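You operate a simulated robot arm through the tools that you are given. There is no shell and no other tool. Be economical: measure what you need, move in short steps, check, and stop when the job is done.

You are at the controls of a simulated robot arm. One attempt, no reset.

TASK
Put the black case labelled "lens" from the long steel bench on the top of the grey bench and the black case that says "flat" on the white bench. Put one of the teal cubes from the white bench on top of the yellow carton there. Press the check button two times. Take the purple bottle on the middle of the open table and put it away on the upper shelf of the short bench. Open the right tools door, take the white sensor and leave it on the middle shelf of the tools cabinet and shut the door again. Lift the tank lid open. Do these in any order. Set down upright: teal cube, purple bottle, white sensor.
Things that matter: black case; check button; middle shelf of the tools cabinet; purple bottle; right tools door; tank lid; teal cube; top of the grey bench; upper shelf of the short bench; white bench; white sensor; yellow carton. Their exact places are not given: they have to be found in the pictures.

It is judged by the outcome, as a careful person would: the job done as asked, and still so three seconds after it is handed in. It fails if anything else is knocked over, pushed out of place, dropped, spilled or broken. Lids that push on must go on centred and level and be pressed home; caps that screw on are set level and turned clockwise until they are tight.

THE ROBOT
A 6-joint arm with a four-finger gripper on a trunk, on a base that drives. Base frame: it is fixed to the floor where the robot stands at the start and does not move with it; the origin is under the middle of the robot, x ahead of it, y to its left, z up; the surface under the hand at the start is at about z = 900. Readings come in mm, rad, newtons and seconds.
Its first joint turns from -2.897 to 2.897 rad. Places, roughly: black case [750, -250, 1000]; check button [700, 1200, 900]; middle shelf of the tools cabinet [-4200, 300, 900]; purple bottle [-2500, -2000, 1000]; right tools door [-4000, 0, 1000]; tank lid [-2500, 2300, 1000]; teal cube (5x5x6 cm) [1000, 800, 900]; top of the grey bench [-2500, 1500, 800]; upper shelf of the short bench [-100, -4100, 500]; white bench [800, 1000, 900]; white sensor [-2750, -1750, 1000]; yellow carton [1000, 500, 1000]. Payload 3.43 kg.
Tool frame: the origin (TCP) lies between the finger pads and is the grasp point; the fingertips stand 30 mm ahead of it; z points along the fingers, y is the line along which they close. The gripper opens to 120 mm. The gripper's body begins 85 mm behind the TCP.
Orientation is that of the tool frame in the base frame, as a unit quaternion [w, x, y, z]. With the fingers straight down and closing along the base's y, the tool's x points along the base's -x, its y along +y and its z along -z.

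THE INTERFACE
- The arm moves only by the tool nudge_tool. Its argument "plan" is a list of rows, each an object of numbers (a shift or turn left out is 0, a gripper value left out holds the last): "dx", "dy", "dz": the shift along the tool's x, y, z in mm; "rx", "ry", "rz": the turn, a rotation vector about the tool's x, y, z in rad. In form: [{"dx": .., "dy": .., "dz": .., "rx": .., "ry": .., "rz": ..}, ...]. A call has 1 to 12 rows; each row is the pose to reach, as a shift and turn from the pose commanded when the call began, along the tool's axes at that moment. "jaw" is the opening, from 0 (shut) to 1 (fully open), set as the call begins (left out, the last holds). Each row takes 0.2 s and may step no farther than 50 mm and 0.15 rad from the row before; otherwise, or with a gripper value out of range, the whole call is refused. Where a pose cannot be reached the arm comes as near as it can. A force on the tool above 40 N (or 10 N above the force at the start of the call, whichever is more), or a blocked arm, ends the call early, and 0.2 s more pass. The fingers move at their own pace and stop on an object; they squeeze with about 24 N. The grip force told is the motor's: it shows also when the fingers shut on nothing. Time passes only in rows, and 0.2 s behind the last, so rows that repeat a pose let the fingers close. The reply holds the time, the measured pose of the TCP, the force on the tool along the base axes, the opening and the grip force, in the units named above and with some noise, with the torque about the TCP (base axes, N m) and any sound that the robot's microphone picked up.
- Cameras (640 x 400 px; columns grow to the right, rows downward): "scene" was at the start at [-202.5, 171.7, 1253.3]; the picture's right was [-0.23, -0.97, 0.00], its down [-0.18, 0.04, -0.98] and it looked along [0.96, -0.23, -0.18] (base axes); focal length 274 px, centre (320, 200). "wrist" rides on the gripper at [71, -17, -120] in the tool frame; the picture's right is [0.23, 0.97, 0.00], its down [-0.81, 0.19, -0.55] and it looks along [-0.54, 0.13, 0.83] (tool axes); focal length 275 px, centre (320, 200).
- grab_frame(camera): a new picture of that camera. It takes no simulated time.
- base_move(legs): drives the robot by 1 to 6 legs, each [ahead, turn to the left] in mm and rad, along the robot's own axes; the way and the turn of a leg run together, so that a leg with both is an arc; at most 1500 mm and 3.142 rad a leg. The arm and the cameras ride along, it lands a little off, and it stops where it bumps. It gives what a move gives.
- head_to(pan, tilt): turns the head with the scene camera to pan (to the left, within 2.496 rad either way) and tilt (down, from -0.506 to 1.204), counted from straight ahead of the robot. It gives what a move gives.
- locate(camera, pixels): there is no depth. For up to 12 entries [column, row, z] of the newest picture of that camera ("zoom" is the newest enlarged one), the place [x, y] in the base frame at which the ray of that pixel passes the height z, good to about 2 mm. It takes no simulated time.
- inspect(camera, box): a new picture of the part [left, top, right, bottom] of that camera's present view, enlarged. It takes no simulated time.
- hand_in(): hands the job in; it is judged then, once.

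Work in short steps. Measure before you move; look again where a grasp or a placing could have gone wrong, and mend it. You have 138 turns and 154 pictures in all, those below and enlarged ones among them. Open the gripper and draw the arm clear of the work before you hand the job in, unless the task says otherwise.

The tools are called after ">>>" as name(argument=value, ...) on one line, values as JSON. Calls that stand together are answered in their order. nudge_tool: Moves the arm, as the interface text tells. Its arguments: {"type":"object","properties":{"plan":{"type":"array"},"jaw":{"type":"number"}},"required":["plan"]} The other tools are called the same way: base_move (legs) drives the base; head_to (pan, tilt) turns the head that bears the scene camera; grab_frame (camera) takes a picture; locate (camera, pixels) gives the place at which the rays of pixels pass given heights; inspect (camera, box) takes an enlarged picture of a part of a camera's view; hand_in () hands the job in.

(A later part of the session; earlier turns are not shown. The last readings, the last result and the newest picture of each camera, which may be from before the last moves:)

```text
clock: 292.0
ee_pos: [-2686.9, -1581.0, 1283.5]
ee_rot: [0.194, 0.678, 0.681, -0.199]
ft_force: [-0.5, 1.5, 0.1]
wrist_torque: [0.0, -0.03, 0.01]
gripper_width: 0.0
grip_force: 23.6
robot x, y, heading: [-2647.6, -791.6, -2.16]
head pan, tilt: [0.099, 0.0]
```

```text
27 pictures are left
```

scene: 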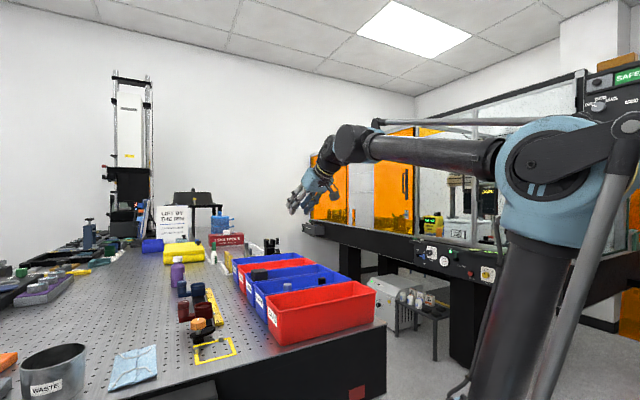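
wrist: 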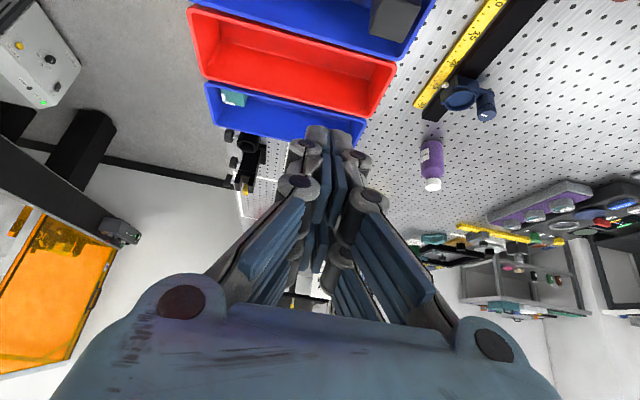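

The dark box beside the sensor is too close (≈7 mm), so closing along x fails. Front/back has room: I re-pose with the tool leaning in from -x (pointing +x and down), closing along y, and look.

>>> nudge_tool(plan=[{"dy": -6.5, "dz": 8.7, "rx": -0.0742, "ry": 0.002, "rz": -0.1217}, {"dy": -13, "dz": 17.3, "rx": -0.148, "ry": 0.004, "rz": -0.243}, {"dy": -19.5, "dz": 26, "rx": -0.223, "ry": 0.006, "rz": -0.365}, {"dy": -26, "dz": 34.7, "rx": -0.297, "ry": 0.009, "rz": -0.487}, {"dy": -32.5, "dz": 43.4, "rx": -0.371, "ry": 0.011, "rz": -0.609}, {"dy": -39, "dz": 52, "rx": -0.445, "ry": 0.013, "rz": -0.73}, {"dy": -45.4, "dz": 60.7, "rx": -0.519, "ry": 0.015, "rz": -0.852}, {"dy": -52, "dz": 69.4, "rx": -0.593, "ry": 0.017, "rz": -0.974}, {"dy": -58.4, "dz": 78, "rx": -0.668, "ry": 0.019, "rz": -1.096}, {"dy": -65, "dz": 86.7, "rx": -0.742, "ry": 0.021, "rz": -1.217}, {"dy": -71.4, "dz": 95.4, "rx": -0.816, "ry": 0.0235, "rz": -1.339}], jaw=0.48)

>>> nudge_tool(plan=[{"dx": 20, "dz": 35}, {"dx": 40, "dz": 70}, {"dx": 60, "dz": 104}])

>>> grab_frame(camera="wrist")

>>> locate(camera="wrist", pixels=[[320, 90, 977], [320, 110, 977], [300, 100, 977], [340, 100, 977], [320, 130, 977]])

```text
clock: 294.4
ee_pos: [-2757.8, -1632.3, 1203.4]
ee_rot: [0.258, -0.001, 0.966, -0.001]
ft_force: [0.8, 1.1, 0.4]
wrist_torque: [-0.04, 0.02, -0.02]
gripper_width: 57.5
grip_force: 0.0
robot x, y, heading: [-2649.6, -791.1, -2.16]
head pan, tilt: [0.099, 0.0]
```

```text
clock: 295.2
ee_pos: [-2758.7, -1630.7, 1082.6]
ee_rot: [0.258, 0.0, 0.966, -0.001]
ft_force: [0.4, 0.6, 0.3]
wrist_torque: [0.0, -0.01, 0.0]
gripper_width: 57.8
grip_force: 0.0
robot x, y, heading: [-2646.9, -794.6, -2.158]
head pan, tilt: [0.099, 0.0]
```

```text
26 pictures are left
```

wrist: 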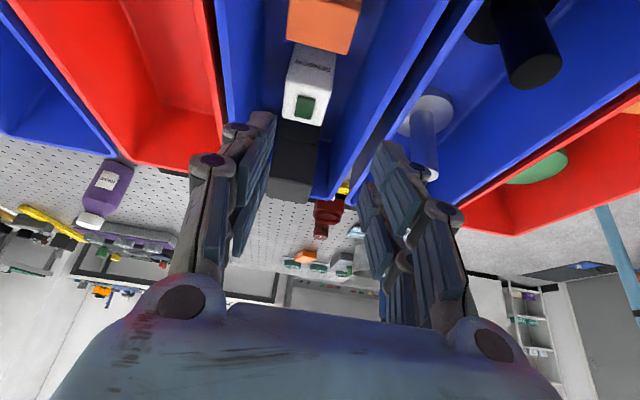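

```text
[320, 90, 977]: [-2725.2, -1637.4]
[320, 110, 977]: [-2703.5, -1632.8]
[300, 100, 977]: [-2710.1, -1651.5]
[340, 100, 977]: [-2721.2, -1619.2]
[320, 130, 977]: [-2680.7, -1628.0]
```

Now everything lines up: sensor top ≈(-2689,-1647,960), with room front and back. I shift -16 mm in y, slide in, grip and lift vertically.

>>> nudge_tool(plan=[{"dx": 3, "dy": -16.3, "dz": 20}, {"dx": 6, "dy": -16.3, "dz": 60}, {"dx": 10, "dy": -16.3, "dz": 100}, {"dx": 13, "dy": -16.3, "dz": 130}, {"dx": 14.9, "dy": -16.3, "dz": 149}], jaw=0.45)

>>> nudge_tool(plan=[{"dz": 0}, {"dz": 0}, {"dz": 0}], jaw=0)

>>> nudge_tool(plan=[{"dx": -20, "dz": -35}, {"dx": -42, "dz": -73}, {"dx": -66, "dz": -113}, {"dx": -90, "dz": -155}, {"dx": -114, "dz": -197}])

>>> grab_frame(camera="wrist")

```text
clock: 296.4
ee_pos: [-2697.6, -1651.5, 950.6]
ee_rot: [0.259, 0.001, 0.966, -0.002]
ft_force: [-11.1, 6.9, 35.3]
wrist_torque: [-0.46, 0.46, -0.45]
gripper_width: 55.1
grip_force: 0.4
robot x, y, heading: [-2648.0, -795.7, -2.154]
head pan, tilt: [0.099, 0.0]
```

```text
clock: 296.9
ee_pos: [-2689.6, -1642.3, 957.8]
ee_rot: [0.257, -0.001, 0.966, -0.006]
ft_force: [-0.4, -2.3, -1.5]
wrist_torque: [0.19, -0.16, 0.12]
gripper_width: 39.8
grip_force: 23.5
robot x, y, heading: [-2650.4, -792.5, -2.163]
head pan, tilt: [0.099, 0.0]
stopped in row 2: the force on the tool passed its limit at 60 N (the readings are from after the stop); the commanded pose is now the measured one
```

```text
clock: 298.1
ee_pos: [-2687.5, -1639.0, 1185.1]
ee_rot: [0.257, 0.0, 0.967, -0.005]
ft_force: [-0.2, 0.0, -3.8]
wrist_torque: [-0.01, 0.02, 0.0]
gripper_width: 39.7
grip_force: 24.1
robot x, y, heading: [-2648.2, -794.6, -2.161]
head pan, tilt: [0.099, 0.0]
```

```text
25 pictures are left
```

wrist: 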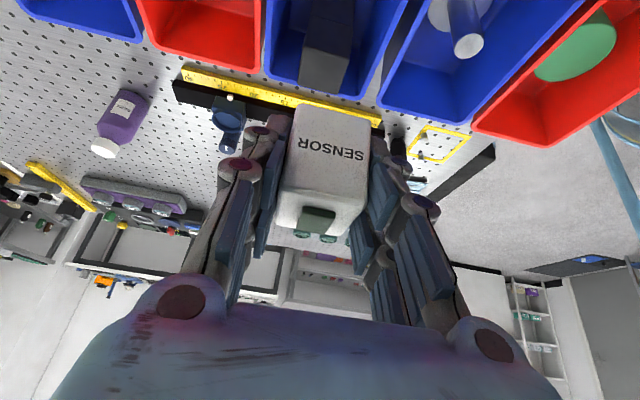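

Sensor held (39.7 mm). I swing the arm to the front keeping the pitch, then drive back along the corridor and turn to face the open cabinet.

>>> nudge_tool(plan=[{"dx": 24.3, "dy": 28.5, "dz": -15.6, "rx": 0.072, "rz": 0.1247}, {"dx": 48.5, "dy": 56.9, "dz": -31.2, "rx": 0.144, "rz": 0.2494}, {"dx": 72.8, "dy": 85.4, "dz": -46.8, "rx": 0.216, "rz": 0.3741}, {"dx": 97, "dy": 113.8, "dz": -62.4, "rx": 0.288, "rz": 0.4988}, {"dx": 121.4, "dy": 142.3, "dz": -78, "rx": 0.36, "rz": 0.6235}, {"dx": 145.6, "dy": 170.7, "dz": -93.5, "rx": 0.432, "rz": 0.7482}, {"dx": 170, "dy": 199.2, "dz": -109, "rx": 0.504, "rz": 0.8729}, {"dx": 194, "dy": 227.6, "dz": -124.7, "rx": 0.576, "rz": 0.9976}, {"dx": 218.5, "dy": 256, "dz": -140.3, "rx": 0.648, "rz": 1.1223}, {"dx": 242.7, "dy": 284.5, "dz": -156, "rx": 0.72, "rz": 1.247}, {"dx": 267, "dy": 313, "dz": -171.5, "rx": 0.792, "rz": 1.3717}])

>>> nudge_tool(plan=[{"rx": 0.072, "rz": 0.1247}, {"rx": 0.144, "rz": 0.2494}, {"rx": 0.216, "rz": 0.3741}, {"rx": 0.288, "rz": 0.4988}])

>>> base_move(legs=[[0, -1.003], [1500, 0], [0, -1.55]])

>>> head_to(pan=-0.5, tilt=0.35)

>>> grab_frame(camera="scene")

>>> grab_frame(camera="wrist")

```text
clock: 300.4
ee_pos: [-3004.7, -1327.3, 1199.1]
ee_rot: [0.184, 0.687, 0.677, -0.19]
ft_force: [0.6, -0.9, -2.8]
wrist_torque: [0.01, 0.0, 0.0]
gripper_width: 39.6
grip_force: 23.9
robot x, y, heading: [-2649.6, -793.3, -2.156]
head pan, tilt: [0.099, 0.0]
```

```text
clock: 301.4
ee_pos: [-3005.7, -1326.9, 1199.7]
ee_rot: [0.126, 0.851, 0.454, -0.233]
ft_force: [0.3, -0.8, -2.4]
wrist_torque: [0.03, 0.01, 0.02]
gripper_width: 39.7
grip_force: 23.9
robot x, y, heading: [-2648.3, -790.9, -2.161]
head pan, tilt: [0.099, 0.0]
```

```text
clock: 316.1
ee_pos: [-4144.1, -126.5, 1200.2]
ee_rot: [-0.184, 0.687, -0.677, -0.188]
ft_force: [0.9, -0.5, -3.2]
wrist_torque: [-0.01, -0.02, 0.04]
gripper_width: 39.6
grip_force: 24.4
robot x, y, heading: [-4141.3, -768.7, 1.586]
head pan, tilt: [0.099, 0.0]
```

```text
clock: 317.1
ee_pos: [-4144.8, -140.0, 1207.2]
ee_rot: [-0.188, 0.686, -0.675, -0.193]
ft_force: [0.2, -0.8, -3.3]
wrist_torque: [-0.02, 0.0, -0.02]
gripper_width: 39.5
grip_force: 23.9
robot x, y, heading: [-4144.3, -767.8, 1.587]
head pan, tilt: [-0.499, 0.351]
```

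```text
24 pictures are left
```

scene: 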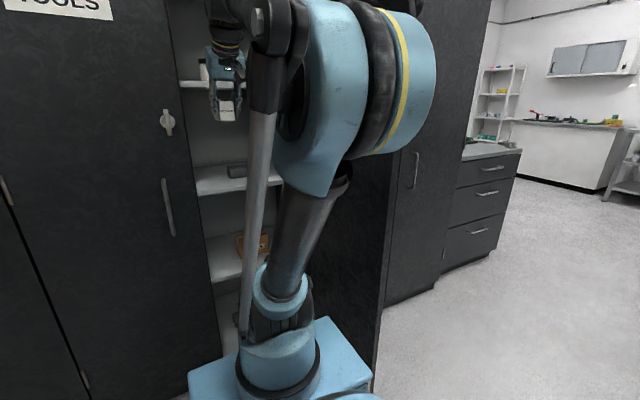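

```text
23 pictures are left
```

wrist: 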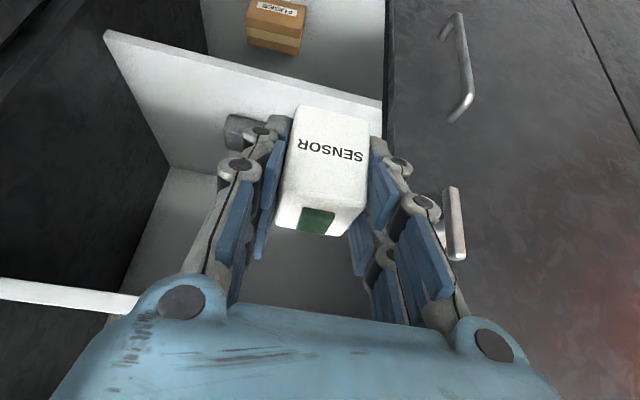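

The middle shelf (with a dark block) shows its front edge from (105,35) to (385,105). I determine its height from both cameras.

>>> locate(camera="wrist", pixels=[[200, 62, 850], [200, 62, 900], [200, 62, 930], [350, 98, 900], [110, 38, 900], [240, 150, 900], [170, 170, 900], [70, 297, 1150], [70, 297, 1200]])

>>> locate(camera="scene", pixels=[[200, 195, 850], [200, 195, 900], [200, 195, 930], [200, 88, 1150], [200, 88, 1200]])

```text
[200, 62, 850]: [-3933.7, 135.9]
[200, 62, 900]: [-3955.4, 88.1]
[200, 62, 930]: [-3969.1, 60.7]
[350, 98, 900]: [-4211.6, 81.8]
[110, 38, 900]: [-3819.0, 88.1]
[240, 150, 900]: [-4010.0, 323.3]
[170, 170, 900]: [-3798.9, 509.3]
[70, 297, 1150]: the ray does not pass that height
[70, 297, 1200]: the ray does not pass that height
```

```text
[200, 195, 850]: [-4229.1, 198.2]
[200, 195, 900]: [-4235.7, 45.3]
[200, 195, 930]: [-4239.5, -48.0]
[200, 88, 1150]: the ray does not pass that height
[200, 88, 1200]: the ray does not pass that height
```

Shelf ≈ z 880, front edge y≈105; the next shelf is far above. I carry the sensor in to (-4080,170,957) and lower until contact.

>>> nudge_tool(plan=[{"dx": -14.9, "dy": -7.9, "dz": 41.4, "ry": 0.026}, {"dx": -29.8, "dy": -15.7, "dz": 82.9, "ry": 0.026}, {"dx": -44.7, "dy": -23.6, "dz": 124.3, "ry": 0.026}, {"dx": -59.6, "dy": -31.4, "dz": 165.8, "ry": 0.026}, {"dx": -74.4, "dy": -39.3, "dz": 207.2, "ry": 0.026}, {"dx": -89.3, "dy": -47.1, "dz": 248.7, "ry": 0.026}, {"dx": -104.2, "dy": -55, "dz": 290, "ry": 0.026}, {"dx": -119, "dy": -62.8, "dz": 331.6, "ry": 0.026}, {"dx": -134, "dy": -70.7, "dz": 373, "ry": 0.026}])

>>> nudge_tool(plan=[{"dx": 10, "dz": 17.3}, {"dx": 14, "dz": 24.2}, {"dx": 16, "dz": 27.7}, {"dx": 17.5, "dz": 30.3}, {"dx": 19, "dz": 32.9}, {"dx": 20.5, "dz": 35.5}, {"dx": 22, "dz": 38}, {"dx": 23.5, "dz": 40.7}])

>>> grab_frame(camera="scene")

>>> grab_frame(camera="wrist")

```text
clock: 319.1
ee_pos: [-4078.4, 169.7, 959.9]
ee_rot: [-0.181, 0.689, -0.677, -0.185]
ft_force: [-2.9, -12.8, 38.3]
wrist_torque: [0.98, -0.85, -0.17]
gripper_width: 39.9
grip_force: 24.1
robot x, y, heading: [-4146.4, -770.0, 1.586]
head pan, tilt: [-0.499, 0.351]
```

```text
clock: 319.3
ee_pos: [-4078.4, 161.2, 967.3]
ee_rot: [-0.186, 0.687, -0.676, -0.189]
ft_force: [-0.1, 3.0, -4.1]
wrist_torque: [-0.1, 0.03, 0.07]
gripper_width: 39.7
grip_force: 23.9
robot x, y, heading: [-4143.9, -770.0, 1.591]
head pan, tilt: [-0.499, 0.351]
stopped in row 1: the force on the tool passed its limit at 70 N (the readings are from after the stop); the commanded pose is now the measured one
```

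```text
22 pictures are left
```

scene: 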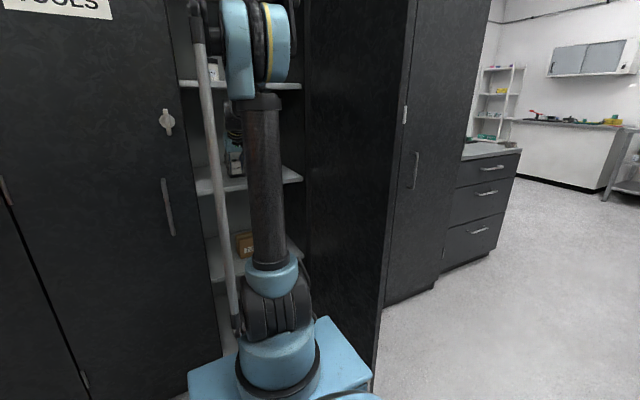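

```text
21 pictures are left
```

wrist: 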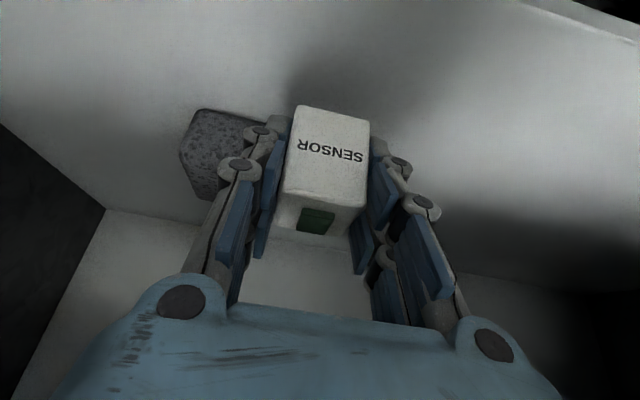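

Contact came at TCP z≈960, so the shelf is at ≈920. The dark block is close to the left finger, so I shift 35 mm away (-x), lower gently to touch.

>>> nudge_tool(plan=[{"dy": 18, "ry": 0.017}, {"dy": 36, "ry": 0.017}, {"dx": 1.5, "dy": 36, "dz": 2.6, "ry": 0.017}, {"dx": 2.5, "dy": 36, "dz": 4.3, "ry": 0.017}, {"dx": 3.5, "dy": 36, "dz": 6, "ry": 0.017}])

>>> inspect(camera="scene", box=[180, 90, 310, 220])

```text
clock: 320.5
ee_pos: [-4115.3, 160.6, 961.5]
ee_rot: [-0.18, 0.689, -0.678, -0.185]
ft_force: [-0.9, -0.5, -3.4]
wrist_torque: [0.0, 0.02, -0.01]
gripper_width: 39.7
grip_force: 24.0
robot x, y, heading: [-4142.0, -767.0, 1.591]
head pan, tilt: [-0.499, 0.351]
```

```text
3.08 times, centred on (245, 155) of scene
```

zoom: 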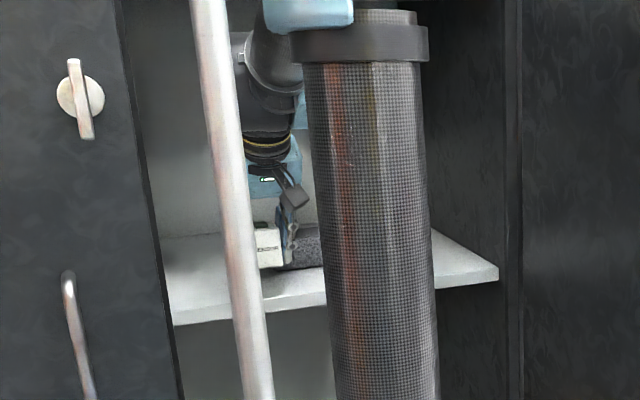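

Not touching yet. I keep lowering in 2-mm steps.

>>> nudge_tool(plan=[{"dx": 1, "dz": 1.7}, {"dx": 2, "dz": 3.4}, {"dx": 3, "dz": 5.2}, {"dx": 4, "dz": 6.9}, {"dx": 5, "dz": 8.6}, {"dx": 6, "dz": 10.3}, {"dx": 7, "dz": 12}, {"dx": 8, "dz": 13.7}])

```text
clock: 322.3
ee_pos: [-4116.2, 159.3, 945.6]
ee_rot: [-0.18, 0.689, -0.678, -0.183]
ft_force: [-0.4, -0.4, -2.3]
wrist_torque: [0.0, 0.03, 0.02]
gripper_width: 39.5
grip_force: 23.8
robot x, y, heading: [-4147.5, -768.5, 1.588]
head pan, tilt: [-0.499, 0.351]
```

Still free (the earlier touch was the block). Continue down.

>>> nudge_tool(plan=[{"dx": 3.5, "dz": 6}, {"dx": 7, "dz": 12}, {"dx": 9, "dz": 15.5}])

>>> nudge_tool(plan=[{"dx": 0.75, "dz": 1.3}, {"dx": 1.5, "dz": 2.6}, {"dx": 2.25, "dz": 3.9}, {"dx": 3, "dz": 5.2}, {"dx": 3.75, "dz": 6.5}, {"dx": 4.5, "dz": 7.8}, {"dx": 5.25, "dz": 9}, {"dx": 6, "dz": 10.3}, {"dx": 6.75, "dz": 11.6}])

```text
clock: 323.0
ee_pos: [-4115.6, 151.9, 945.3]
ee_rot: [-0.185, 0.687, -0.676, -0.189]
ft_force: [0.1, 3.3, -6.0]
wrist_torque: [-0.11, 0.01, 0.03]
gripper_width: 39.8
grip_force: 24.1
robot x, y, heading: [-4142.7, -763.8, 1.587]
head pan, tilt: [-0.499, 0.351]
stopped in row 3: the force on the tool passed its limit at 56 N (the readings are from after the stop); the commanded pose is now the measured one
```

```text
clock: 324.8
ee_pos: [-4114.5, 140.3, 946.9]
ee_rot: [-0.19, 0.686, -0.675, -0.193]
ft_force: [0.2, 2.8, -5.8]
wrist_torque: [-0.12, 0.01, 0.0]
gripper_width: 39.7
grip_force: 24.3
robot x, y, heading: [-4145.9, -768.5, 1.591]
head pan, tilt: [-0.499, 0.351]
stopped in row 9: the force on the tool passed its limit at 44 N (the readings are from after the stop); the commanded pose is now the measured one
```

Contact is at TCP z≈934. I restore the pitch, lower to 934, release with a small opening, and back out along the tool.

>>> nudge_tool(plan=[{"dx": 2.5, "dz": 4.3, "ry": 0.03}, {"dx": 4.6, "dz": 7.8, "ry": 0.03}, {"dx": 5.9, "dz": 10, "ry": 0.03}, {"dx": 6.6, "dz": 11.1, "ry": 0.03}])

>>> nudge_tool(plan=[{"dz": 0}, {"dz": 0}], jaw=0.42)

>>> nudge_tool(plan=[{"dz": -25}, {"dz": -65}, {"dz": -105}, {"dz": -145}, {"dx": 40, "dz": -175}, {"dx": 80, "dz": -200}])

>>> grab_frame(camera="wrist")

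```text
clock: 325.8
ee_pos: [-4115.2, 130.3, 945.9]
ee_rot: [-0.186, 0.687, -0.677, -0.189]
ft_force: [-0.2, 3.6, -4.7]
wrist_torque: [-0.12, 0.0, 0.0]
gripper_width: 39.8
grip_force: 24.0
robot x, y, heading: [-4142.5, -769.1, 1.583]
head pan, tilt: [-0.499, 0.351]
stopped in row 4: the force on the tool passed its limit at 45 N (the readings are from after the stop); the commanded pose is now the measured one
```

```text
clock: 326.4
ee_pos: [-4114.3, 129.1, 947.6]
ee_rot: [-0.185, 0.687, -0.677, -0.189]
ft_force: [-0.3, -0.1, -0.7]
wrist_torque: [0.02, -0.01, 0.01]
gripper_width: 50.4
grip_force: 0.1
robot x, y, heading: [-4140.9, -766.2, 1.591]
head pan, tilt: [-0.499, 0.351]
```

```text
clock: 327.8
ee_pos: [-4110.4, -38.2, 1078.4]
ee_rot: [-0.185, 0.687, -0.677, -0.189]
ft_force: [0.3, 0.4, -0.1]
wrist_torque: [-0.04, -0.01, -0.02]
gripper_width: 50.4
grip_force: 0.0
robot x, y, heading: [-4147.3, -767.5, 1.583]
head pan, tilt: [-0.499, 0.351]
```

```text
19 pictures are left
```

wrist: 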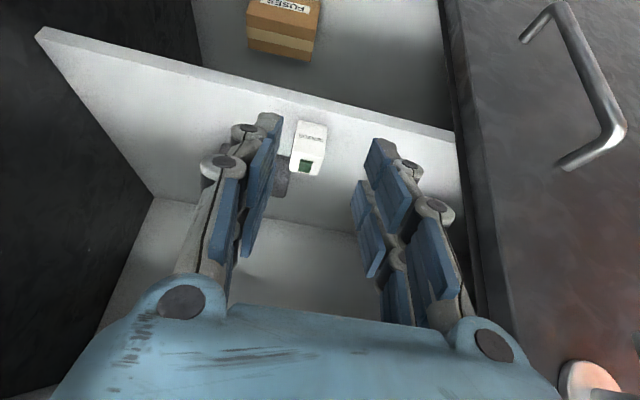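

The sensor stands upright on the middle shelf. To close the door I retract, reverse past it, put the closed hand out to the right on the door's outer side, and drive ahead to push it partly shut.

>>> nudge_tool(plan=[{"dx": 25, "dy": 10, "dz": -31}, {"dx": 50, "dy": 20, "dz": -62}, {"dx": 74, "dy": 31, "dz": -94}], jaw=0)

>>> base_move(legs=[[0, 1.555], [-1190, 0]])

>>> nudge_tool(plan=[{"dx": 2, "dy": -48, "dz": 3}, {"dx": 4, "dy": -96, "dz": 6}, {"dx": 5, "dy": -144, "dz": 9}, {"dx": 7, "dy": -192, "dz": 12}, {"dx": 9, "dy": -240, "dz": 15}, {"dx": 11, "dy": -288, "dz": 18}, {"dx": 12, "dy": -336, "dz": 21}, {"dx": 14, "dy": -384, "dz": 24}, {"dx": 15, "dy": -430, "dz": 26}])

>>> base_move(legs=[[530, 0]])

>>> head_to(pan=-0.9, tilt=0.2)

>>> grab_frame(camera="scene")

```text
clock: 328.6
ee_pos: [-4141.6, -151.2, 1120.5]
ee_rot: [-0.186, 0.687, -0.676, -0.189]
ft_force: [-0.2, 0.5, -0.3]
wrist_torque: [-0.04, -0.01, -0.01]
gripper_width: 0.2
grip_force: 24.0
robot x, y, heading: [-4145.5, -768.5, 1.585]
head pan, tilt: [-0.499, 0.351]
```

```text
clock: 339.0
ee_pos: [-3571.2, -754.3, 1121.5]
ee_rot: [0.002, 0.964, 0.003, -0.264]
ft_force: [0.7, -0.2, -0.1]
wrist_torque: [-0.02, -0.01, 0.03]
gripper_width: 0.0
grip_force: 23.9
robot x, y, heading: [-2954.1, -759.8, -3.138]
head pan, tilt: [-0.499, 0.351]
```

```text
clock: 341.0
ee_pos: [-3560.5, -322.6, 1097.5]
ee_rot: [0.002, 0.963, 0.005, -0.27]
ft_force: [0.2, -0.2, -0.3]
wrist_torque: [0.03, 0.01, 0.0]
gripper_width: 0.2
grip_force: 24.1
robot x, y, heading: [-2955.0, -763.3, -3.134]
head pan, tilt: [-0.499, 0.351]
```

```text
clock: 344.1
ee_pos: [-4079.2, -321.7, 1097.8]
ee_rot: [0.002, 0.963, 0.003, -0.271]
ft_force: [0.2, 0.0, -0.2]
wrist_torque: [-0.02, 0.01, 0.02]
gripper_width: 0.0
grip_force: 34.2
robot x, y, heading: [-3472.5, -761.4, -3.136]
head pan, tilt: [-0.499, 0.351]
```

```text
clock: 345.0
ee_pos: [-4065.6, -323.3, 1105.3]
ee_rot: [0.001, 0.961, 0.001, -0.277]
ft_force: [-0.1, 0.2, 0.2]
wrist_torque: [-0.01, -0.02, 0.01]
gripper_width: 0.0
grip_force: 33.0
robot x, y, heading: [-3474.8, -763.9, -3.146]
head pan, tilt: [-0.901, 0.201]
```

```text
18 pictures are left
```

scene: 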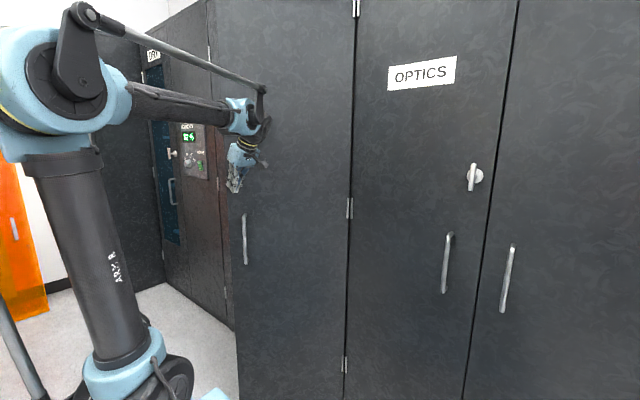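

The door is now ~45°. I push it on toward +y with the side of the hand until it is shut.

>>> nudge_tool(plan=[{"dy": -40}, {"dy": -80}, {"dy": -120}, {"dy": -160}, {"dy": -195}, {"dy": -220}, {"dy": -240}, {"dy": -252}, {"dy": -262}, {"dy": -270}, {"dy": -276}])

>>> grab_frame(camera="scene")

```text
clock: 347.4
ee_pos: [-4065.3, -45.2, 1104.9]
ee_rot: [0.001, 0.961, 0.002, -0.277]
ft_force: [0.8, 0.1, -0.4]
wrist_torque: [0.02, -0.02, -0.02]
gripper_width: 0.1
grip_force: 33.3
robot x, y, heading: [-3473.6, -765.3, -3.14]
head pan, tilt: [-0.901, 0.201]
```

```text
17 pictures are left
```

scene: 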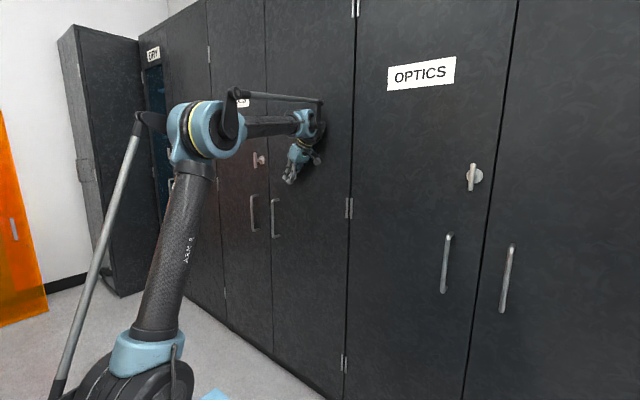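

Almost shut. I press a bit more, then retract the arm to the front, reverse to the table and turn toward the purple bottle.

>>> nudge_tool(plan=[{"dy": -5}, {"dy": -10}, {"dy": -15}, {"dy": -20}, {"dy": -25}, {"dy": -30}, {"dy": -35}])

>>> grab_frame(camera="scene")

>>> nudge_tool(plan=[{"dy": 48}, {"dy": 96, "dx": -4, "dz": -6}, {"dy": 144, "dx": -8, "dz": -12}, {"dy": 192, "dx": -12, "dz": -18}, {"dy": 240, "dx": -16, "dz": -24}, {"dy": 288, "dx": -20, "dz": -30}, {"dy": 336, "dx": -24, "dz": -36}, {"dy": 384, "dx": -28, "dz": -42}, {"dy": 432, "dx": -32, "dz": -48}, {"dy": 480, "dx": -36, "dz": -54}, {"dy": 528, "dx": -40, "dz": -60}, {"dy": 576, "dx": -40, "dz": -66}])

>>> nudge_tool(plan=[{"dy": 42}, {"dy": 84}, {"dy": 126}, {"dy": 150}], jaw=0.8)

>>> base_move(legs=[[-1050, 0], [0, 1.57]])

>>> grab_frame(camera="wrist")

```text
clock: 347.8
ee_pos: [-4050.0, -44.5, 1113.8]
ee_rot: [0.002, 0.959, 0.0, -0.282]
ft_force: [10.8, -21.8, 3.6]
wrist_torque: [2.63, 0.83, -2.75]
gripper_width: 0.2
grip_force: 33.0
robot x, y, heading: [-3471.7, -763.7, -3.137]
head pan, tilt: [-0.901, 0.201]
stopped in row 2: the force on the tool passed its limit at 60 N (the readings are from after the stop); the commanded pose is now the measured one
```

```text
16 pictures are left
```

scene: 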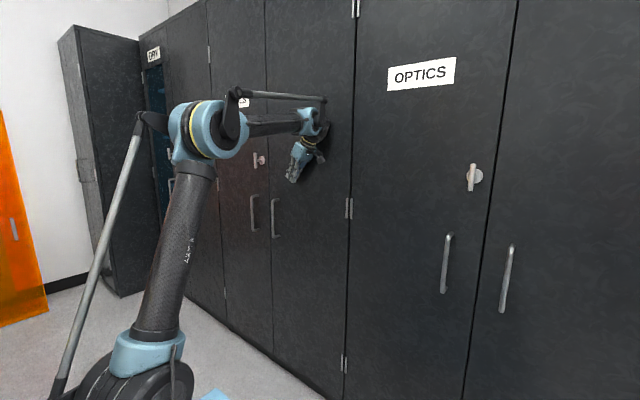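

```text
clock: 350.4
ee_pos: [-4050.6, -621.3, 1190.2]
ee_rot: [0.002, 0.959, 0.001, -0.282]
ft_force: [0.1, -0.5, 0.1]
wrist_torque: [0.0, -0.05, 0.03]
gripper_width: 0.0
grip_force: 33.0
robot x, y, heading: [-3474.7, -761.0, -3.144]
head pan, tilt: [-0.901, 0.201]
```

```text
clock: 351.4
ee_pos: [-4048.7, -769.6, 1190.8]
ee_rot: [0.003, 0.959, 0.001, -0.283]
ft_force: [0.6, 0.2, -0.2]
wrist_torque: [0.02, 0.01, 0.01]
gripper_width: 95.8
grip_force: 0.0
robot x, y, heading: [-3473.3, -764.0, -3.138]
head pan, tilt: [-0.901, 0.201]
```

```text
clock: 361.2
ee_pos: [-2447.9, -1347.1, 1190.6]
ee_rot: [0.197, 0.692, 0.664, -0.202]
ft_force: [-0.9, -0.3, -0.6]
wrist_torque: [0.01, -0.03, -0.02]
gripper_width: 96.2
grip_force: 0.0
robot x, y, heading: [-2439.5, -772.7, -1.609]
head pan, tilt: [-0.901, 0.201]
```

```text
15 pictures are left
```

wrist: 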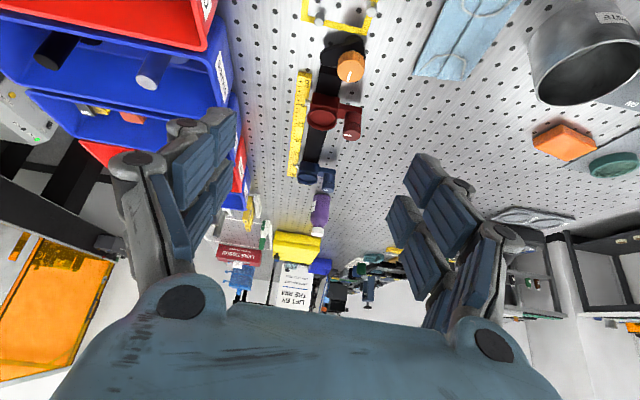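

The door is shut. The bottle shows at (320,205); I locate its base and cap.

>>> locate(camera="wrist", pixels=[[321, 194, 900], [320, 200, 900], [310, 197, 900], [331, 197, 900], [318, 232, 1040], [318, 232, 1060], [312, 172, 930], [328, 180, 950]])

>>> inspect(camera="wrist", box=[260, 140, 380, 250])

```text
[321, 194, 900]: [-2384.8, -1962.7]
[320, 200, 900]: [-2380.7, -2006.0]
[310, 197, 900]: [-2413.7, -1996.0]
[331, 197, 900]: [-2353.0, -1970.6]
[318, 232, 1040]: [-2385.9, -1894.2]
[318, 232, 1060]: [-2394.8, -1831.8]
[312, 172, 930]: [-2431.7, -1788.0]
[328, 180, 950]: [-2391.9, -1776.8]
```

```text
3.64 times, centred on (320, 195) of wrist
```

zoom: 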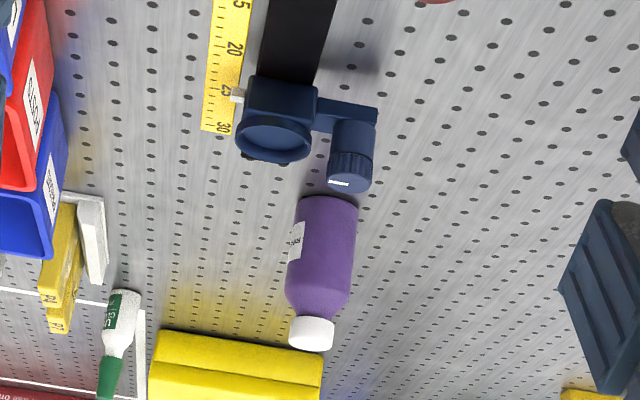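

The bottle: centre ≈(-2383,-1985), ~48 mm wide, ~110 mm tall. I approach with pitch 0.75 to 110 mm before it and check.

>>> nudge_tool(plan=[{"dx": -32, "dy": 7.2, "dz": 36.3, "ry": -0.06}, {"dx": -64, "dy": 14.4, "dz": 72.7, "ry": -0.12}, {"dx": -96, "dy": 21.6, "dz": 109, "ry": -0.18}, {"dx": -128, "dy": 28.8, "dz": 145, "ry": -0.18}, {"dx": -160, "dy": 36, "dz": 181.7, "ry": -0.18}, {"dx": -192, "dy": 43, "dz": 218, "ry": -0.18}, {"dx": -224, "dy": 50.3, "dz": 254, "ry": -0.18}, {"dx": -256, "dy": 57.5, "dz": 290.7, "ry": -0.18}, {"dx": -288, "dy": 64.7, "dz": 327, "ry": -0.18}, {"dx": -320, "dy": 72, "dz": 363, "ry": -0.18}, {"dx": -352, "dy": 79, "dz": 399.7, "ry": -0.18}, {"dx": -384.5, "dy": 86.3, "dz": 436, "ry": -0.18}], jaw=0.75)

>>> grab_frame(camera="wrist")

>>> locate(camera="wrist", pixels=[[320, 110, 900], [320, 130, 900], [300, 110, 900], [340, 110, 900], [320, 110, 1000], [320, 130, 1000], [320, 150, 1000]])

```text
clock: 363.8
ee_pos: [-2385.6, -1894.3, 1049.7]
ee_rot: [0.26, 0.67, 0.642, -0.267]
ft_force: [-0.4, 0.9, 1.0]
wrist_torque: [0.03, -0.02, -0.01]
gripper_width: 90.0
grip_force: 0.1
robot x, y, heading: [-2441.2, -771.5, -1.611]
head pan, tilt: [-0.901, 0.201]
```

```text
13 pictures are left
```

wrist: 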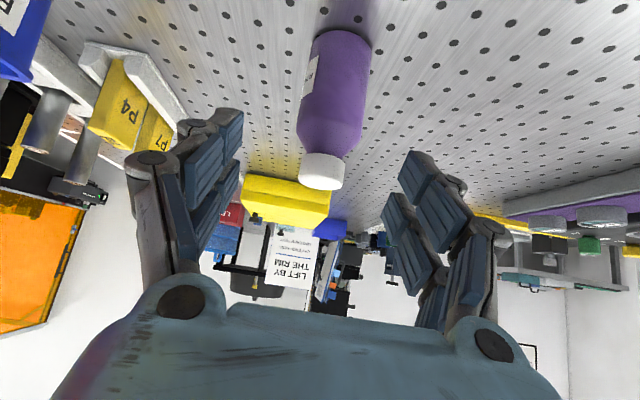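

```text
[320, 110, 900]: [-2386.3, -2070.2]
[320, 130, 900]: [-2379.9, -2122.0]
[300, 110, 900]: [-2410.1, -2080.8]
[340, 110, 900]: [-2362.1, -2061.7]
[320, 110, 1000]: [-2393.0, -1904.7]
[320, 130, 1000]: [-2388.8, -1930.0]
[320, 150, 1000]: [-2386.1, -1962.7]
```

Bottle centre refined to (-2379,-1971). I slide in, grip, lift, retract, and drive round the table toward the short bench, then look.

>>> nudge_tool(plan=[{"dx": 3, "dy": 9, "dz": 30}, {"dx": 6, "dy": 9, "dz": 65}, {"dx": 9, "dy": 9, "dz": 98}, {"dx": 10.4, "dy": 9.1, "dz": 121}])

>>> nudge_tool(plan=[{"dz": 0}, {"dz": 0}, {"dz": 0}], jaw=0)

>>> nudge_tool(plan=[{"dx": -29, "dz": -30}, {"dx": -58, "dz": -60}, {"dx": -87, "dz": -90}, {"dx": -116, "dz": -120}, {"dx": -145, "dz": -150}, {"dx": -173, "dz": -180}])

>>> nudge_tool(plan=[{"dx": 34.7, "dy": -7.4, "dz": -33.3}, {"dx": 69.5, "dy": -14.8, "dz": -66.7}, {"dx": 104, "dy": -22, "dz": -100}, {"dx": 139, "dy": -29.7, "dz": -133}, {"dx": 173.7, "dy": -37, "dz": -166.7}, {"dx": 208.5, "dy": -44.5, "dz": -200}, {"dx": 243, "dy": -52, "dz": -233}, {"dx": 278, "dy": -59, "dz": -266.7}, {"dx": 312.7, "dy": -66.7, "dz": -300}, {"dx": 347.5, "dy": -74, "dz": -333}, {"dx": 382, "dy": -81.6, "dz": -366.7}, {"dx": 417, "dy": -89, "dz": -400}])

>>> base_move(legs=[[0, 1.611], [1500, 0], [0, -1.571], [1400, 0]])

>>> head_to(pan=0.45, tilt=0.3)

>>> grab_frame(camera="scene")

```text
clock: 364.8
ee_pos: [-2377.1, -1972.3, 952.2]
ee_rot: [0.26, 0.669, 0.642, -0.268]
ft_force: [0.5, 0.4, -0.1]
wrist_torque: [-0.02, 0.02, 0.01]
gripper_width: 89.7
grip_force: 0.2
robot x, y, heading: [-2439.2, -771.7, -1.609]
head pan, tilt: [-0.901, 0.201]
```

```text
clock: 365.6
ee_pos: [-2376.3, -1973.3, 953.3]
ee_rot: [0.259, 0.67, 0.643, -0.267]
ft_force: [-1.1, -0.6, 0.7]
wrist_torque: [-0.07, -0.02, -0.02]
gripper_width: 50.0
grip_force: 24.6
robot x, y, heading: [-2441.1, -775.8, -1.612]
head pan, tilt: [-0.901, 0.201]
```

```text
clock: 367.0
ee_pos: [-2378.2, -1975.1, 1203.1]
ee_rot: [0.259, 0.67, 0.642, -0.267]
ft_force: [-0.3, 0.0, -1.6]
wrist_torque: [0.01, 0.0, 0.04]
gripper_width: 49.7
grip_force: 24.2
robot x, y, heading: [-2440.9, -771.0, -1.614]
head pan, tilt: [-0.901, 0.201]
```

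```text
clock: 369.6
ee_pos: [-2443.2, -1393.7, 1197.3]
ee_rot: [0.259, 0.67, 0.643, -0.266]
ft_force: [0.2, -0.8, -2.7]
wrist_torque: [0.02, 0.01, 0.01]
gripper_width: 49.5
grip_force: 23.9
robot x, y, heading: [-2436.1, -773.6, -1.619]
head pan, tilt: [-0.901, 0.201]
```

```text
clock: 392.6
ee_pos: [-917.1, -2758.0, 1197.8]
ee_rot: [0.265, 0.658, 0.654, -0.262]
ft_force: [0.9, 0.2, -1.9]
wrist_torque: [0.01, 0.04, -0.01]
gripper_width: 49.7
grip_force: 24.1
robot x, y, heading: [-932.5, -2135.7, -1.582]
head pan, tilt: [-0.901, 0.201]
```

```text
clock: 394.1
ee_pos: [-917.7, -2742.9, 1205.5]
ee_rot: [0.268, 0.657, 0.652, -0.266]
ft_force: [-0.1, -0.1, -1.5]
wrist_torque: [-0.02, -0.02, -0.01]
gripper_width: 49.5
grip_force: 23.9
robot x, y, heading: [-931.3, -2137.0, -1.576]
head pan, tilt: [0.45, 0.3]
```

```text
12 pictures are left
```

scene: 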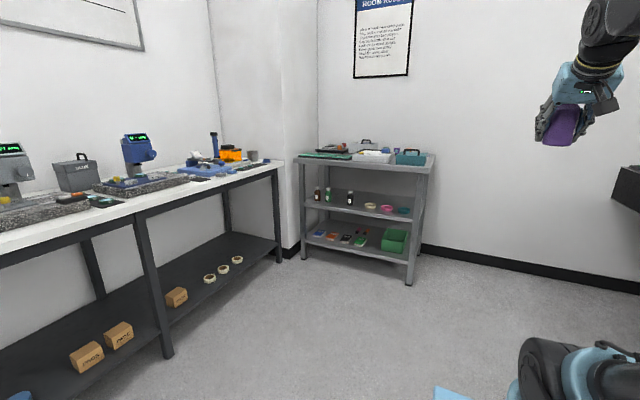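

Bottle held and the short bench is in view: upper shelf at rows 205–222. I locate its legs and shelf edges, with a zoom.

>>> inspect(camera="scene", box=[280, 135, 450, 295])

>>> locate(camera="scene", pixels=[[306, 259, 0], [409, 285, 0], [421, 249, 0], [305, 207, 500], [413, 222, 500], [305, 207, 550], [413, 222, 550], [305, 207, 450], [413, 222, 450], [380, 212, 500], [300, 160, 850], [428, 172, 850]])

```text
2.50 times, centred on (365, 215) of scene
```

zoom: 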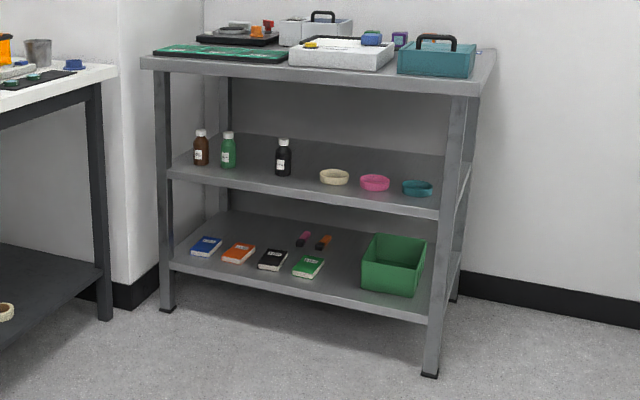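

```text
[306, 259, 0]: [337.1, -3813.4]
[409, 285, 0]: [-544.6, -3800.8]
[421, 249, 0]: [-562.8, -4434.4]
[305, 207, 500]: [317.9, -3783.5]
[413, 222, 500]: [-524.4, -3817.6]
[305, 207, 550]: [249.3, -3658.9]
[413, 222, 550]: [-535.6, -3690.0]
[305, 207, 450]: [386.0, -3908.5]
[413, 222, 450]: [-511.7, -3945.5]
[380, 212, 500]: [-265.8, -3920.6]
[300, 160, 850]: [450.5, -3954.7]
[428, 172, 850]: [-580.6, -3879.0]
```

Upper shelf: z≈500, front edge y≈-3800, with a free front strip. I drive to about (-200,-2840) facing it, lower the bottle in front of the shelf, and look.

>>> base_move(legs=[[0, 0.81], [1014, 0], [0, -0.805]])

>>> nudge_tool(plan=[{"dx": 20.5, "dz": 42.9}, {"dx": 41, "dz": 85.8}, {"dx": 61.5, "dz": 128.7}, {"dx": 82, "dz": 171.6}, {"dx": 102.5, "dz": 214.5}, {"dx": 123, "dz": 257.4}, {"dx": 143.5, "dz": 300.3}, {"dx": 164, "dz": 343.2}, {"dx": 184.5, "dz": 386}, {"dx": 205, "dz": 429}, {"dx": 225.5, "dz": 471.9}, {"dx": 246, "dz": 514}])

>>> grab_frame(camera="wrist")

>>> head_to(pan=0.25, tilt=0.5)

>>> grab_frame(camera="scene")

```text
clock: 404.1
ee_pos: [-163.0, -3435.3, 1205.0]
ee_rot: [0.273, 0.645, 0.664, -0.261]
ft_force: [0.4, -0.3, -1.2]
wrist_torque: [-0.03, -0.02, -0.02]
gripper_width: 49.6
grip_force: 23.8
robot x, y, heading: [-200.1, -2828.7, -1.542]
head pan, tilt: [0.45, 0.3]
```

```text
clock: 406.7
ee_pos: [-155.5, -3613.1, 686.8]
ee_rot: [0.276, 0.644, 0.663, -0.264]
ft_force: [-0.7, 0.3, -2.0]
wrist_torque: [-0.02, -0.01, 0.01]
gripper_width: 49.7
grip_force: 24.3
out of reach, approached as far as the arm can: row 12
robot x, y, heading: [-200.2, -2830.3, -1.542]
head pan, tilt: [0.45, 0.3]
```

```text
10 pictures are left
```

wrist: 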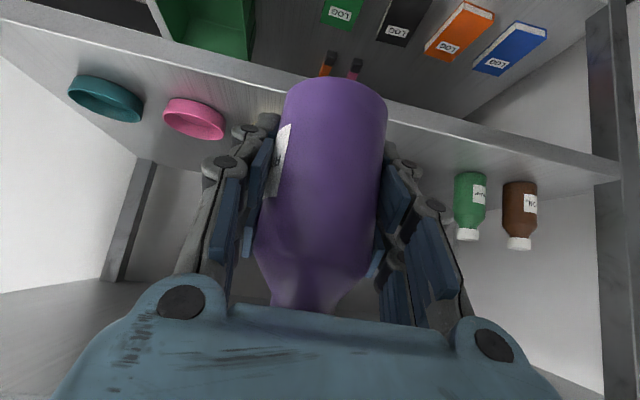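

```text
clock: 407.4
ee_pos: [-156.1, -3613.8, 687.4]
ee_rot: [0.277, 0.643, 0.663, -0.265]
ft_force: [0.8, 0.2, -1.0]
wrist_torque: [-0.02, 0.02, -0.01]
gripper_width: 49.7
grip_force: 23.8
robot x, y, heading: [-201.0, -2829.1, -1.543]
head pan, tilt: [0.25, 0.499]
```

```text
9 pictures are left
```

scene: 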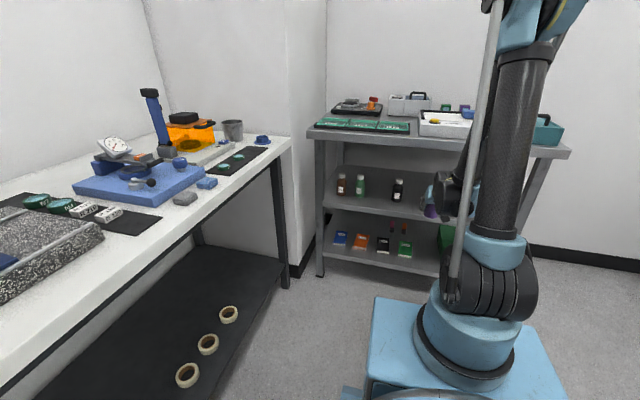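

The bottle is in front of the shelf. I locate the shelf edge and neighbouring items to choose the exact spot.

>>> locate(camera="wrist", pixels=[[230, 80, 500], [450, 122, 500], [195, 108, 500], [105, 88, 500], [470, 178, 500], [195, 138, 520], [230, 80, 520], [450, 122, 520]])

>>> locate(camera="scene", pixels=[[397, 201, 500], [361, 197, 500], [323, 206, 500], [440, 220, 500], [323, 206, 520], [340, 194, 500]])

>>> inspect(camera="scene", box=[310, 140, 480, 270])

```text
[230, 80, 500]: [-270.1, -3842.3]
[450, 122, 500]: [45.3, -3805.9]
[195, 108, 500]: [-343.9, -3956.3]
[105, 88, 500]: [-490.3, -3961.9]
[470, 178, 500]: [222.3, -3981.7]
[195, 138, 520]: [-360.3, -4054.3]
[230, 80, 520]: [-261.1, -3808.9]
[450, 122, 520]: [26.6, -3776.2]
```

```text
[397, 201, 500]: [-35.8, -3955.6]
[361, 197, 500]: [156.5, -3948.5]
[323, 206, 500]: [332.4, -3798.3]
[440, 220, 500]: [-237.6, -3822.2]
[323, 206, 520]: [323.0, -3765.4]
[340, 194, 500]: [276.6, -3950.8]
```

```text
3.08 times, centred on (395, 205) of scene
5 turns are left
```

zoom: 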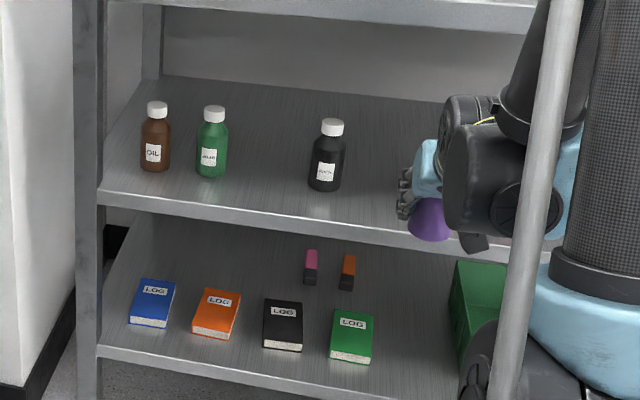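

Shelf edge is y≈-3822, items start at y≈-3955; I set the bottle at (-130,-3880). I move it in above the shelf, then lower in small steps to contact.

>>> nudge_tool(plan=[{"dx": -20, "dy": 2.8, "dz": 43, "ry": 0.026}, {"dx": -40, "dy": 5.6, "dz": 86, "ry": 0.026}, {"dx": -60, "dy": 8.4, "dz": 129, "ry": 0.026}, {"dx": -80, "dy": 11.2, "dz": 172, "ry": 0.026}, {"dx": -100, "dy": 14, "dz": 215, "ry": 0.026}, {"dx": -119.6, "dy": 16.7, "dz": 257.5, "ry": 0.026}])

>>> nudge_tool(plan=[{"dx": 10, "dz": 10.6}, {"dx": 17, "dz": 18}, {"dx": 21, "dz": 22.2}, {"dx": 22.4, "dz": 23.7}, {"dx": 23.8, "dz": 25.2}, {"dx": 25.2, "dz": 26.7}, {"dx": 26.6, "dz": 28.1}, {"dx": 28, "dz": 29.6}, {"dx": 29.4, "dz": 31.1}])

>>> inspect(camera="scene", box=[310, 140, 480, 270])

>>> grab_frame(camera="wrist")

```text
clock: 408.9
ee_pos: [-128.4, -3883.0, 588.6]
ee_rot: [0.269, 0.646, 0.666, -0.257]
ft_force: [0.3, 0.6, 8.7]
wrist_torque: [-0.02, 0.26, -0.03]
gripper_width: 50.0
grip_force: 23.7
robot x, y, heading: [-200.3, -2831.6, -1.539]
head pan, tilt: [0.25, 0.499]
```

```text
clock: 409.2
ee_pos: [-129.8, -3876.3, 597.8]
ee_rot: [0.274, 0.644, 0.664, -0.262]
ft_force: [-0.2, -2.3, -4.8]
wrist_torque: [0.0, -0.01, -0.01]
gripper_width: 49.6
grip_force: 24.2
robot x, y, heading: [-199.9, -2828.9, -1.536]
head pan, tilt: [0.25, 0.499]
stopped in row 1: the force on the tool passed its limit at 53 N (the readings are from after the stop); the commanded pose is now the measured one
```

```text
3.08 times, centred on (395, 205) of scene
```

zoom: 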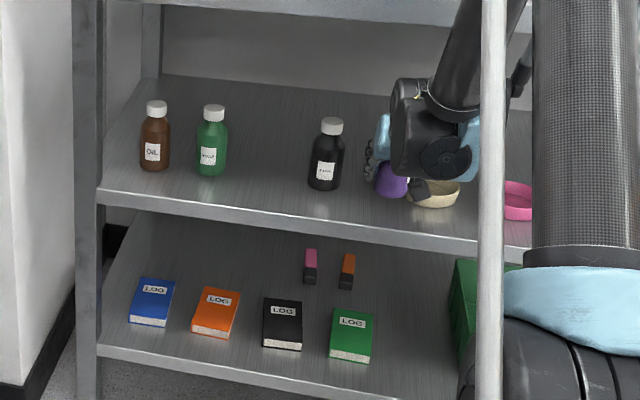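

```text
6 pictures are left
4 turns are left
```

wrist: 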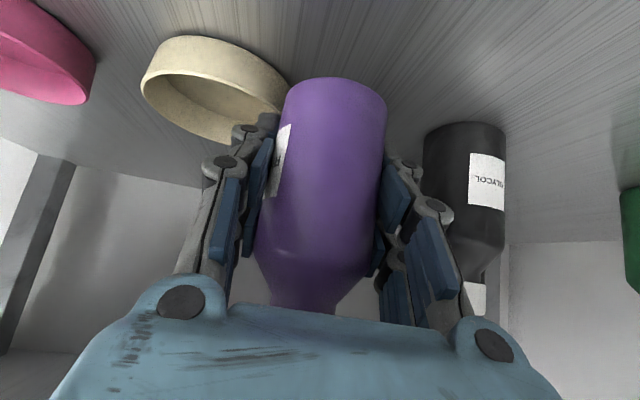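

The bottle's bottom touches the shelf at TCP z≈588. I level the pitch, lower to 588, release with a small opening, back out along the tool, and look.

>>> nudge_tool(plan=[{"dx": 2.8, "dz": 2.8, "ry": 0.017}, {"dx": 4.9, "dz": 4.9, "ry": 0.017}, {"dx": 6.2, "dz": 6.2, "ry": 0.017}, {"dx": 6.8, "dz": 6.8, "ry": 0.017}])

>>> nudge_tool(plan=[{"dz": 0}, {"dz": 0}, {"dz": 0}], jaw=0.58)

>>> nudge_tool(plan=[{"dz": -15}, {"dz": -40}, {"dz": -80}, {"dz": -125}, {"dz": -170}, {"dz": -215}, {"dz": -260}])

>>> grab_frame(camera="wrist")

>>> inspect(camera="scene", box=[310, 140, 480, 270])

```text
clock: 410.2
ee_pos: [-129.0, -3875.1, 587.9]
ee_rot: [0.269, 0.646, 0.667, -0.257]
ft_force: [0.6, 0.6, -1.9]
wrist_torque: [0.01, 0.01, -0.03]
gripper_width: 49.8
grip_force: 24.2
robot x, y, heading: [-197.8, -2830.2, -1.543]
head pan, tilt: [0.25, 0.499]
```

```text
clock: 411.0
ee_pos: [-129.4, -3873.6, 587.6]
ee_rot: [0.269, 0.646, 0.667, -0.256]
ft_force: [0.1, -0.2, -0.7]
wrist_torque: [0.03, 0.02, -0.02]
gripper_width: 69.7
grip_force: 0.1
robot x, y, heading: [-198.7, -2827.5, -1.544]
head pan, tilt: [0.25, 0.499]
```

```text
clock: 412.6
ee_pos: [-134.8, -3698.3, 775.4]
ee_rot: [0.268, 0.646, 0.667, -0.257]
ft_force: [-0.7, -1.0, -0.6]
wrist_torque: [0.04, 0.0, -0.02]
gripper_width: 69.5
grip_force: 0.0
robot x, y, heading: [-198.7, -2828.7, -1.541]
head pan, tilt: [0.25, 0.499]
```

```text
5 pictures are left
```

wrist: 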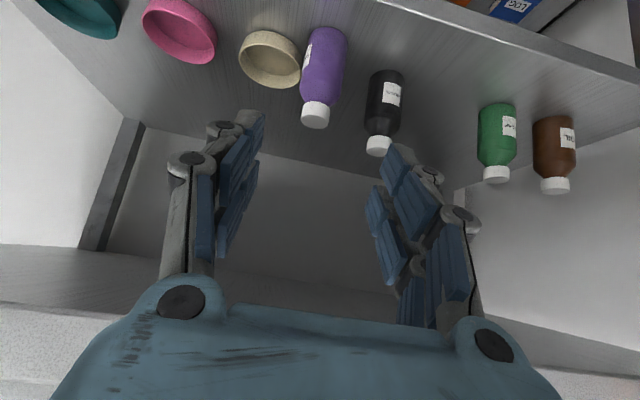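

```text
3.08 times, centred on (395, 205) of scene
3 turns are left
```

zoom: 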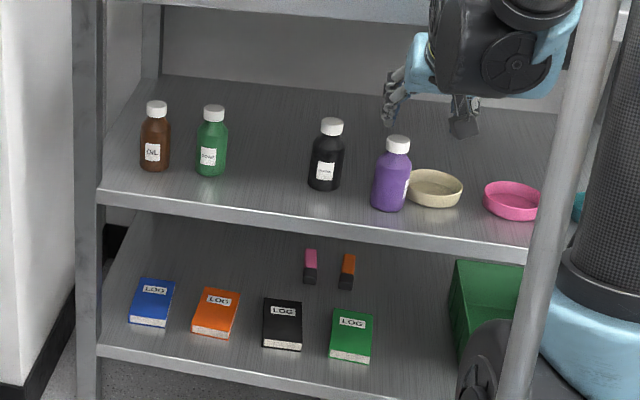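

The purple bottle stands upright on the upper shelf. I open the jaw and back the robot away so the arm is clear.

>>> base_move(legs=[[-350, 0]])

>>> nudge_tool(plan=[{"dz": -20}, {"dz": -40}], jaw=1)

>>> grab_frame(camera="scene")

```text
clock: 414.9
ee_pos: [-140.8, -3346.5, 775.6]
ee_rot: [0.269, 0.644, 0.669, -0.257]
ft_force: [0.3, 0.5, -0.7]
wrist_torque: [0.02, 0.01, 0.0]
gripper_width: 69.5
grip_force: 0.0
robot x, y, heading: [-206.8, -2481.3, -1.53]
head pan, tilt: [0.25, 0.499]
```

```text
clock: 415.5
ee_pos: [-141.9, -3309.0, 815.1]
ee_rot: [0.274, 0.641, 0.668, -0.259]
ft_force: [0.1, -0.2, -0.7]
wrist_torque: [0.0, 0.01, 0.0]
gripper_width: 120.1
grip_force: 0.0
robot x, y, heading: [-207.8, -2480.6, -1.533]
head pan, tilt: [0.25, 0.499]
```

```text
3 pictures are left
2 turns are left
```

scene: 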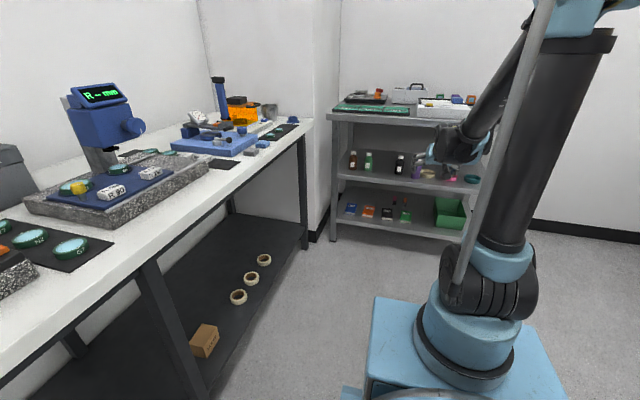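

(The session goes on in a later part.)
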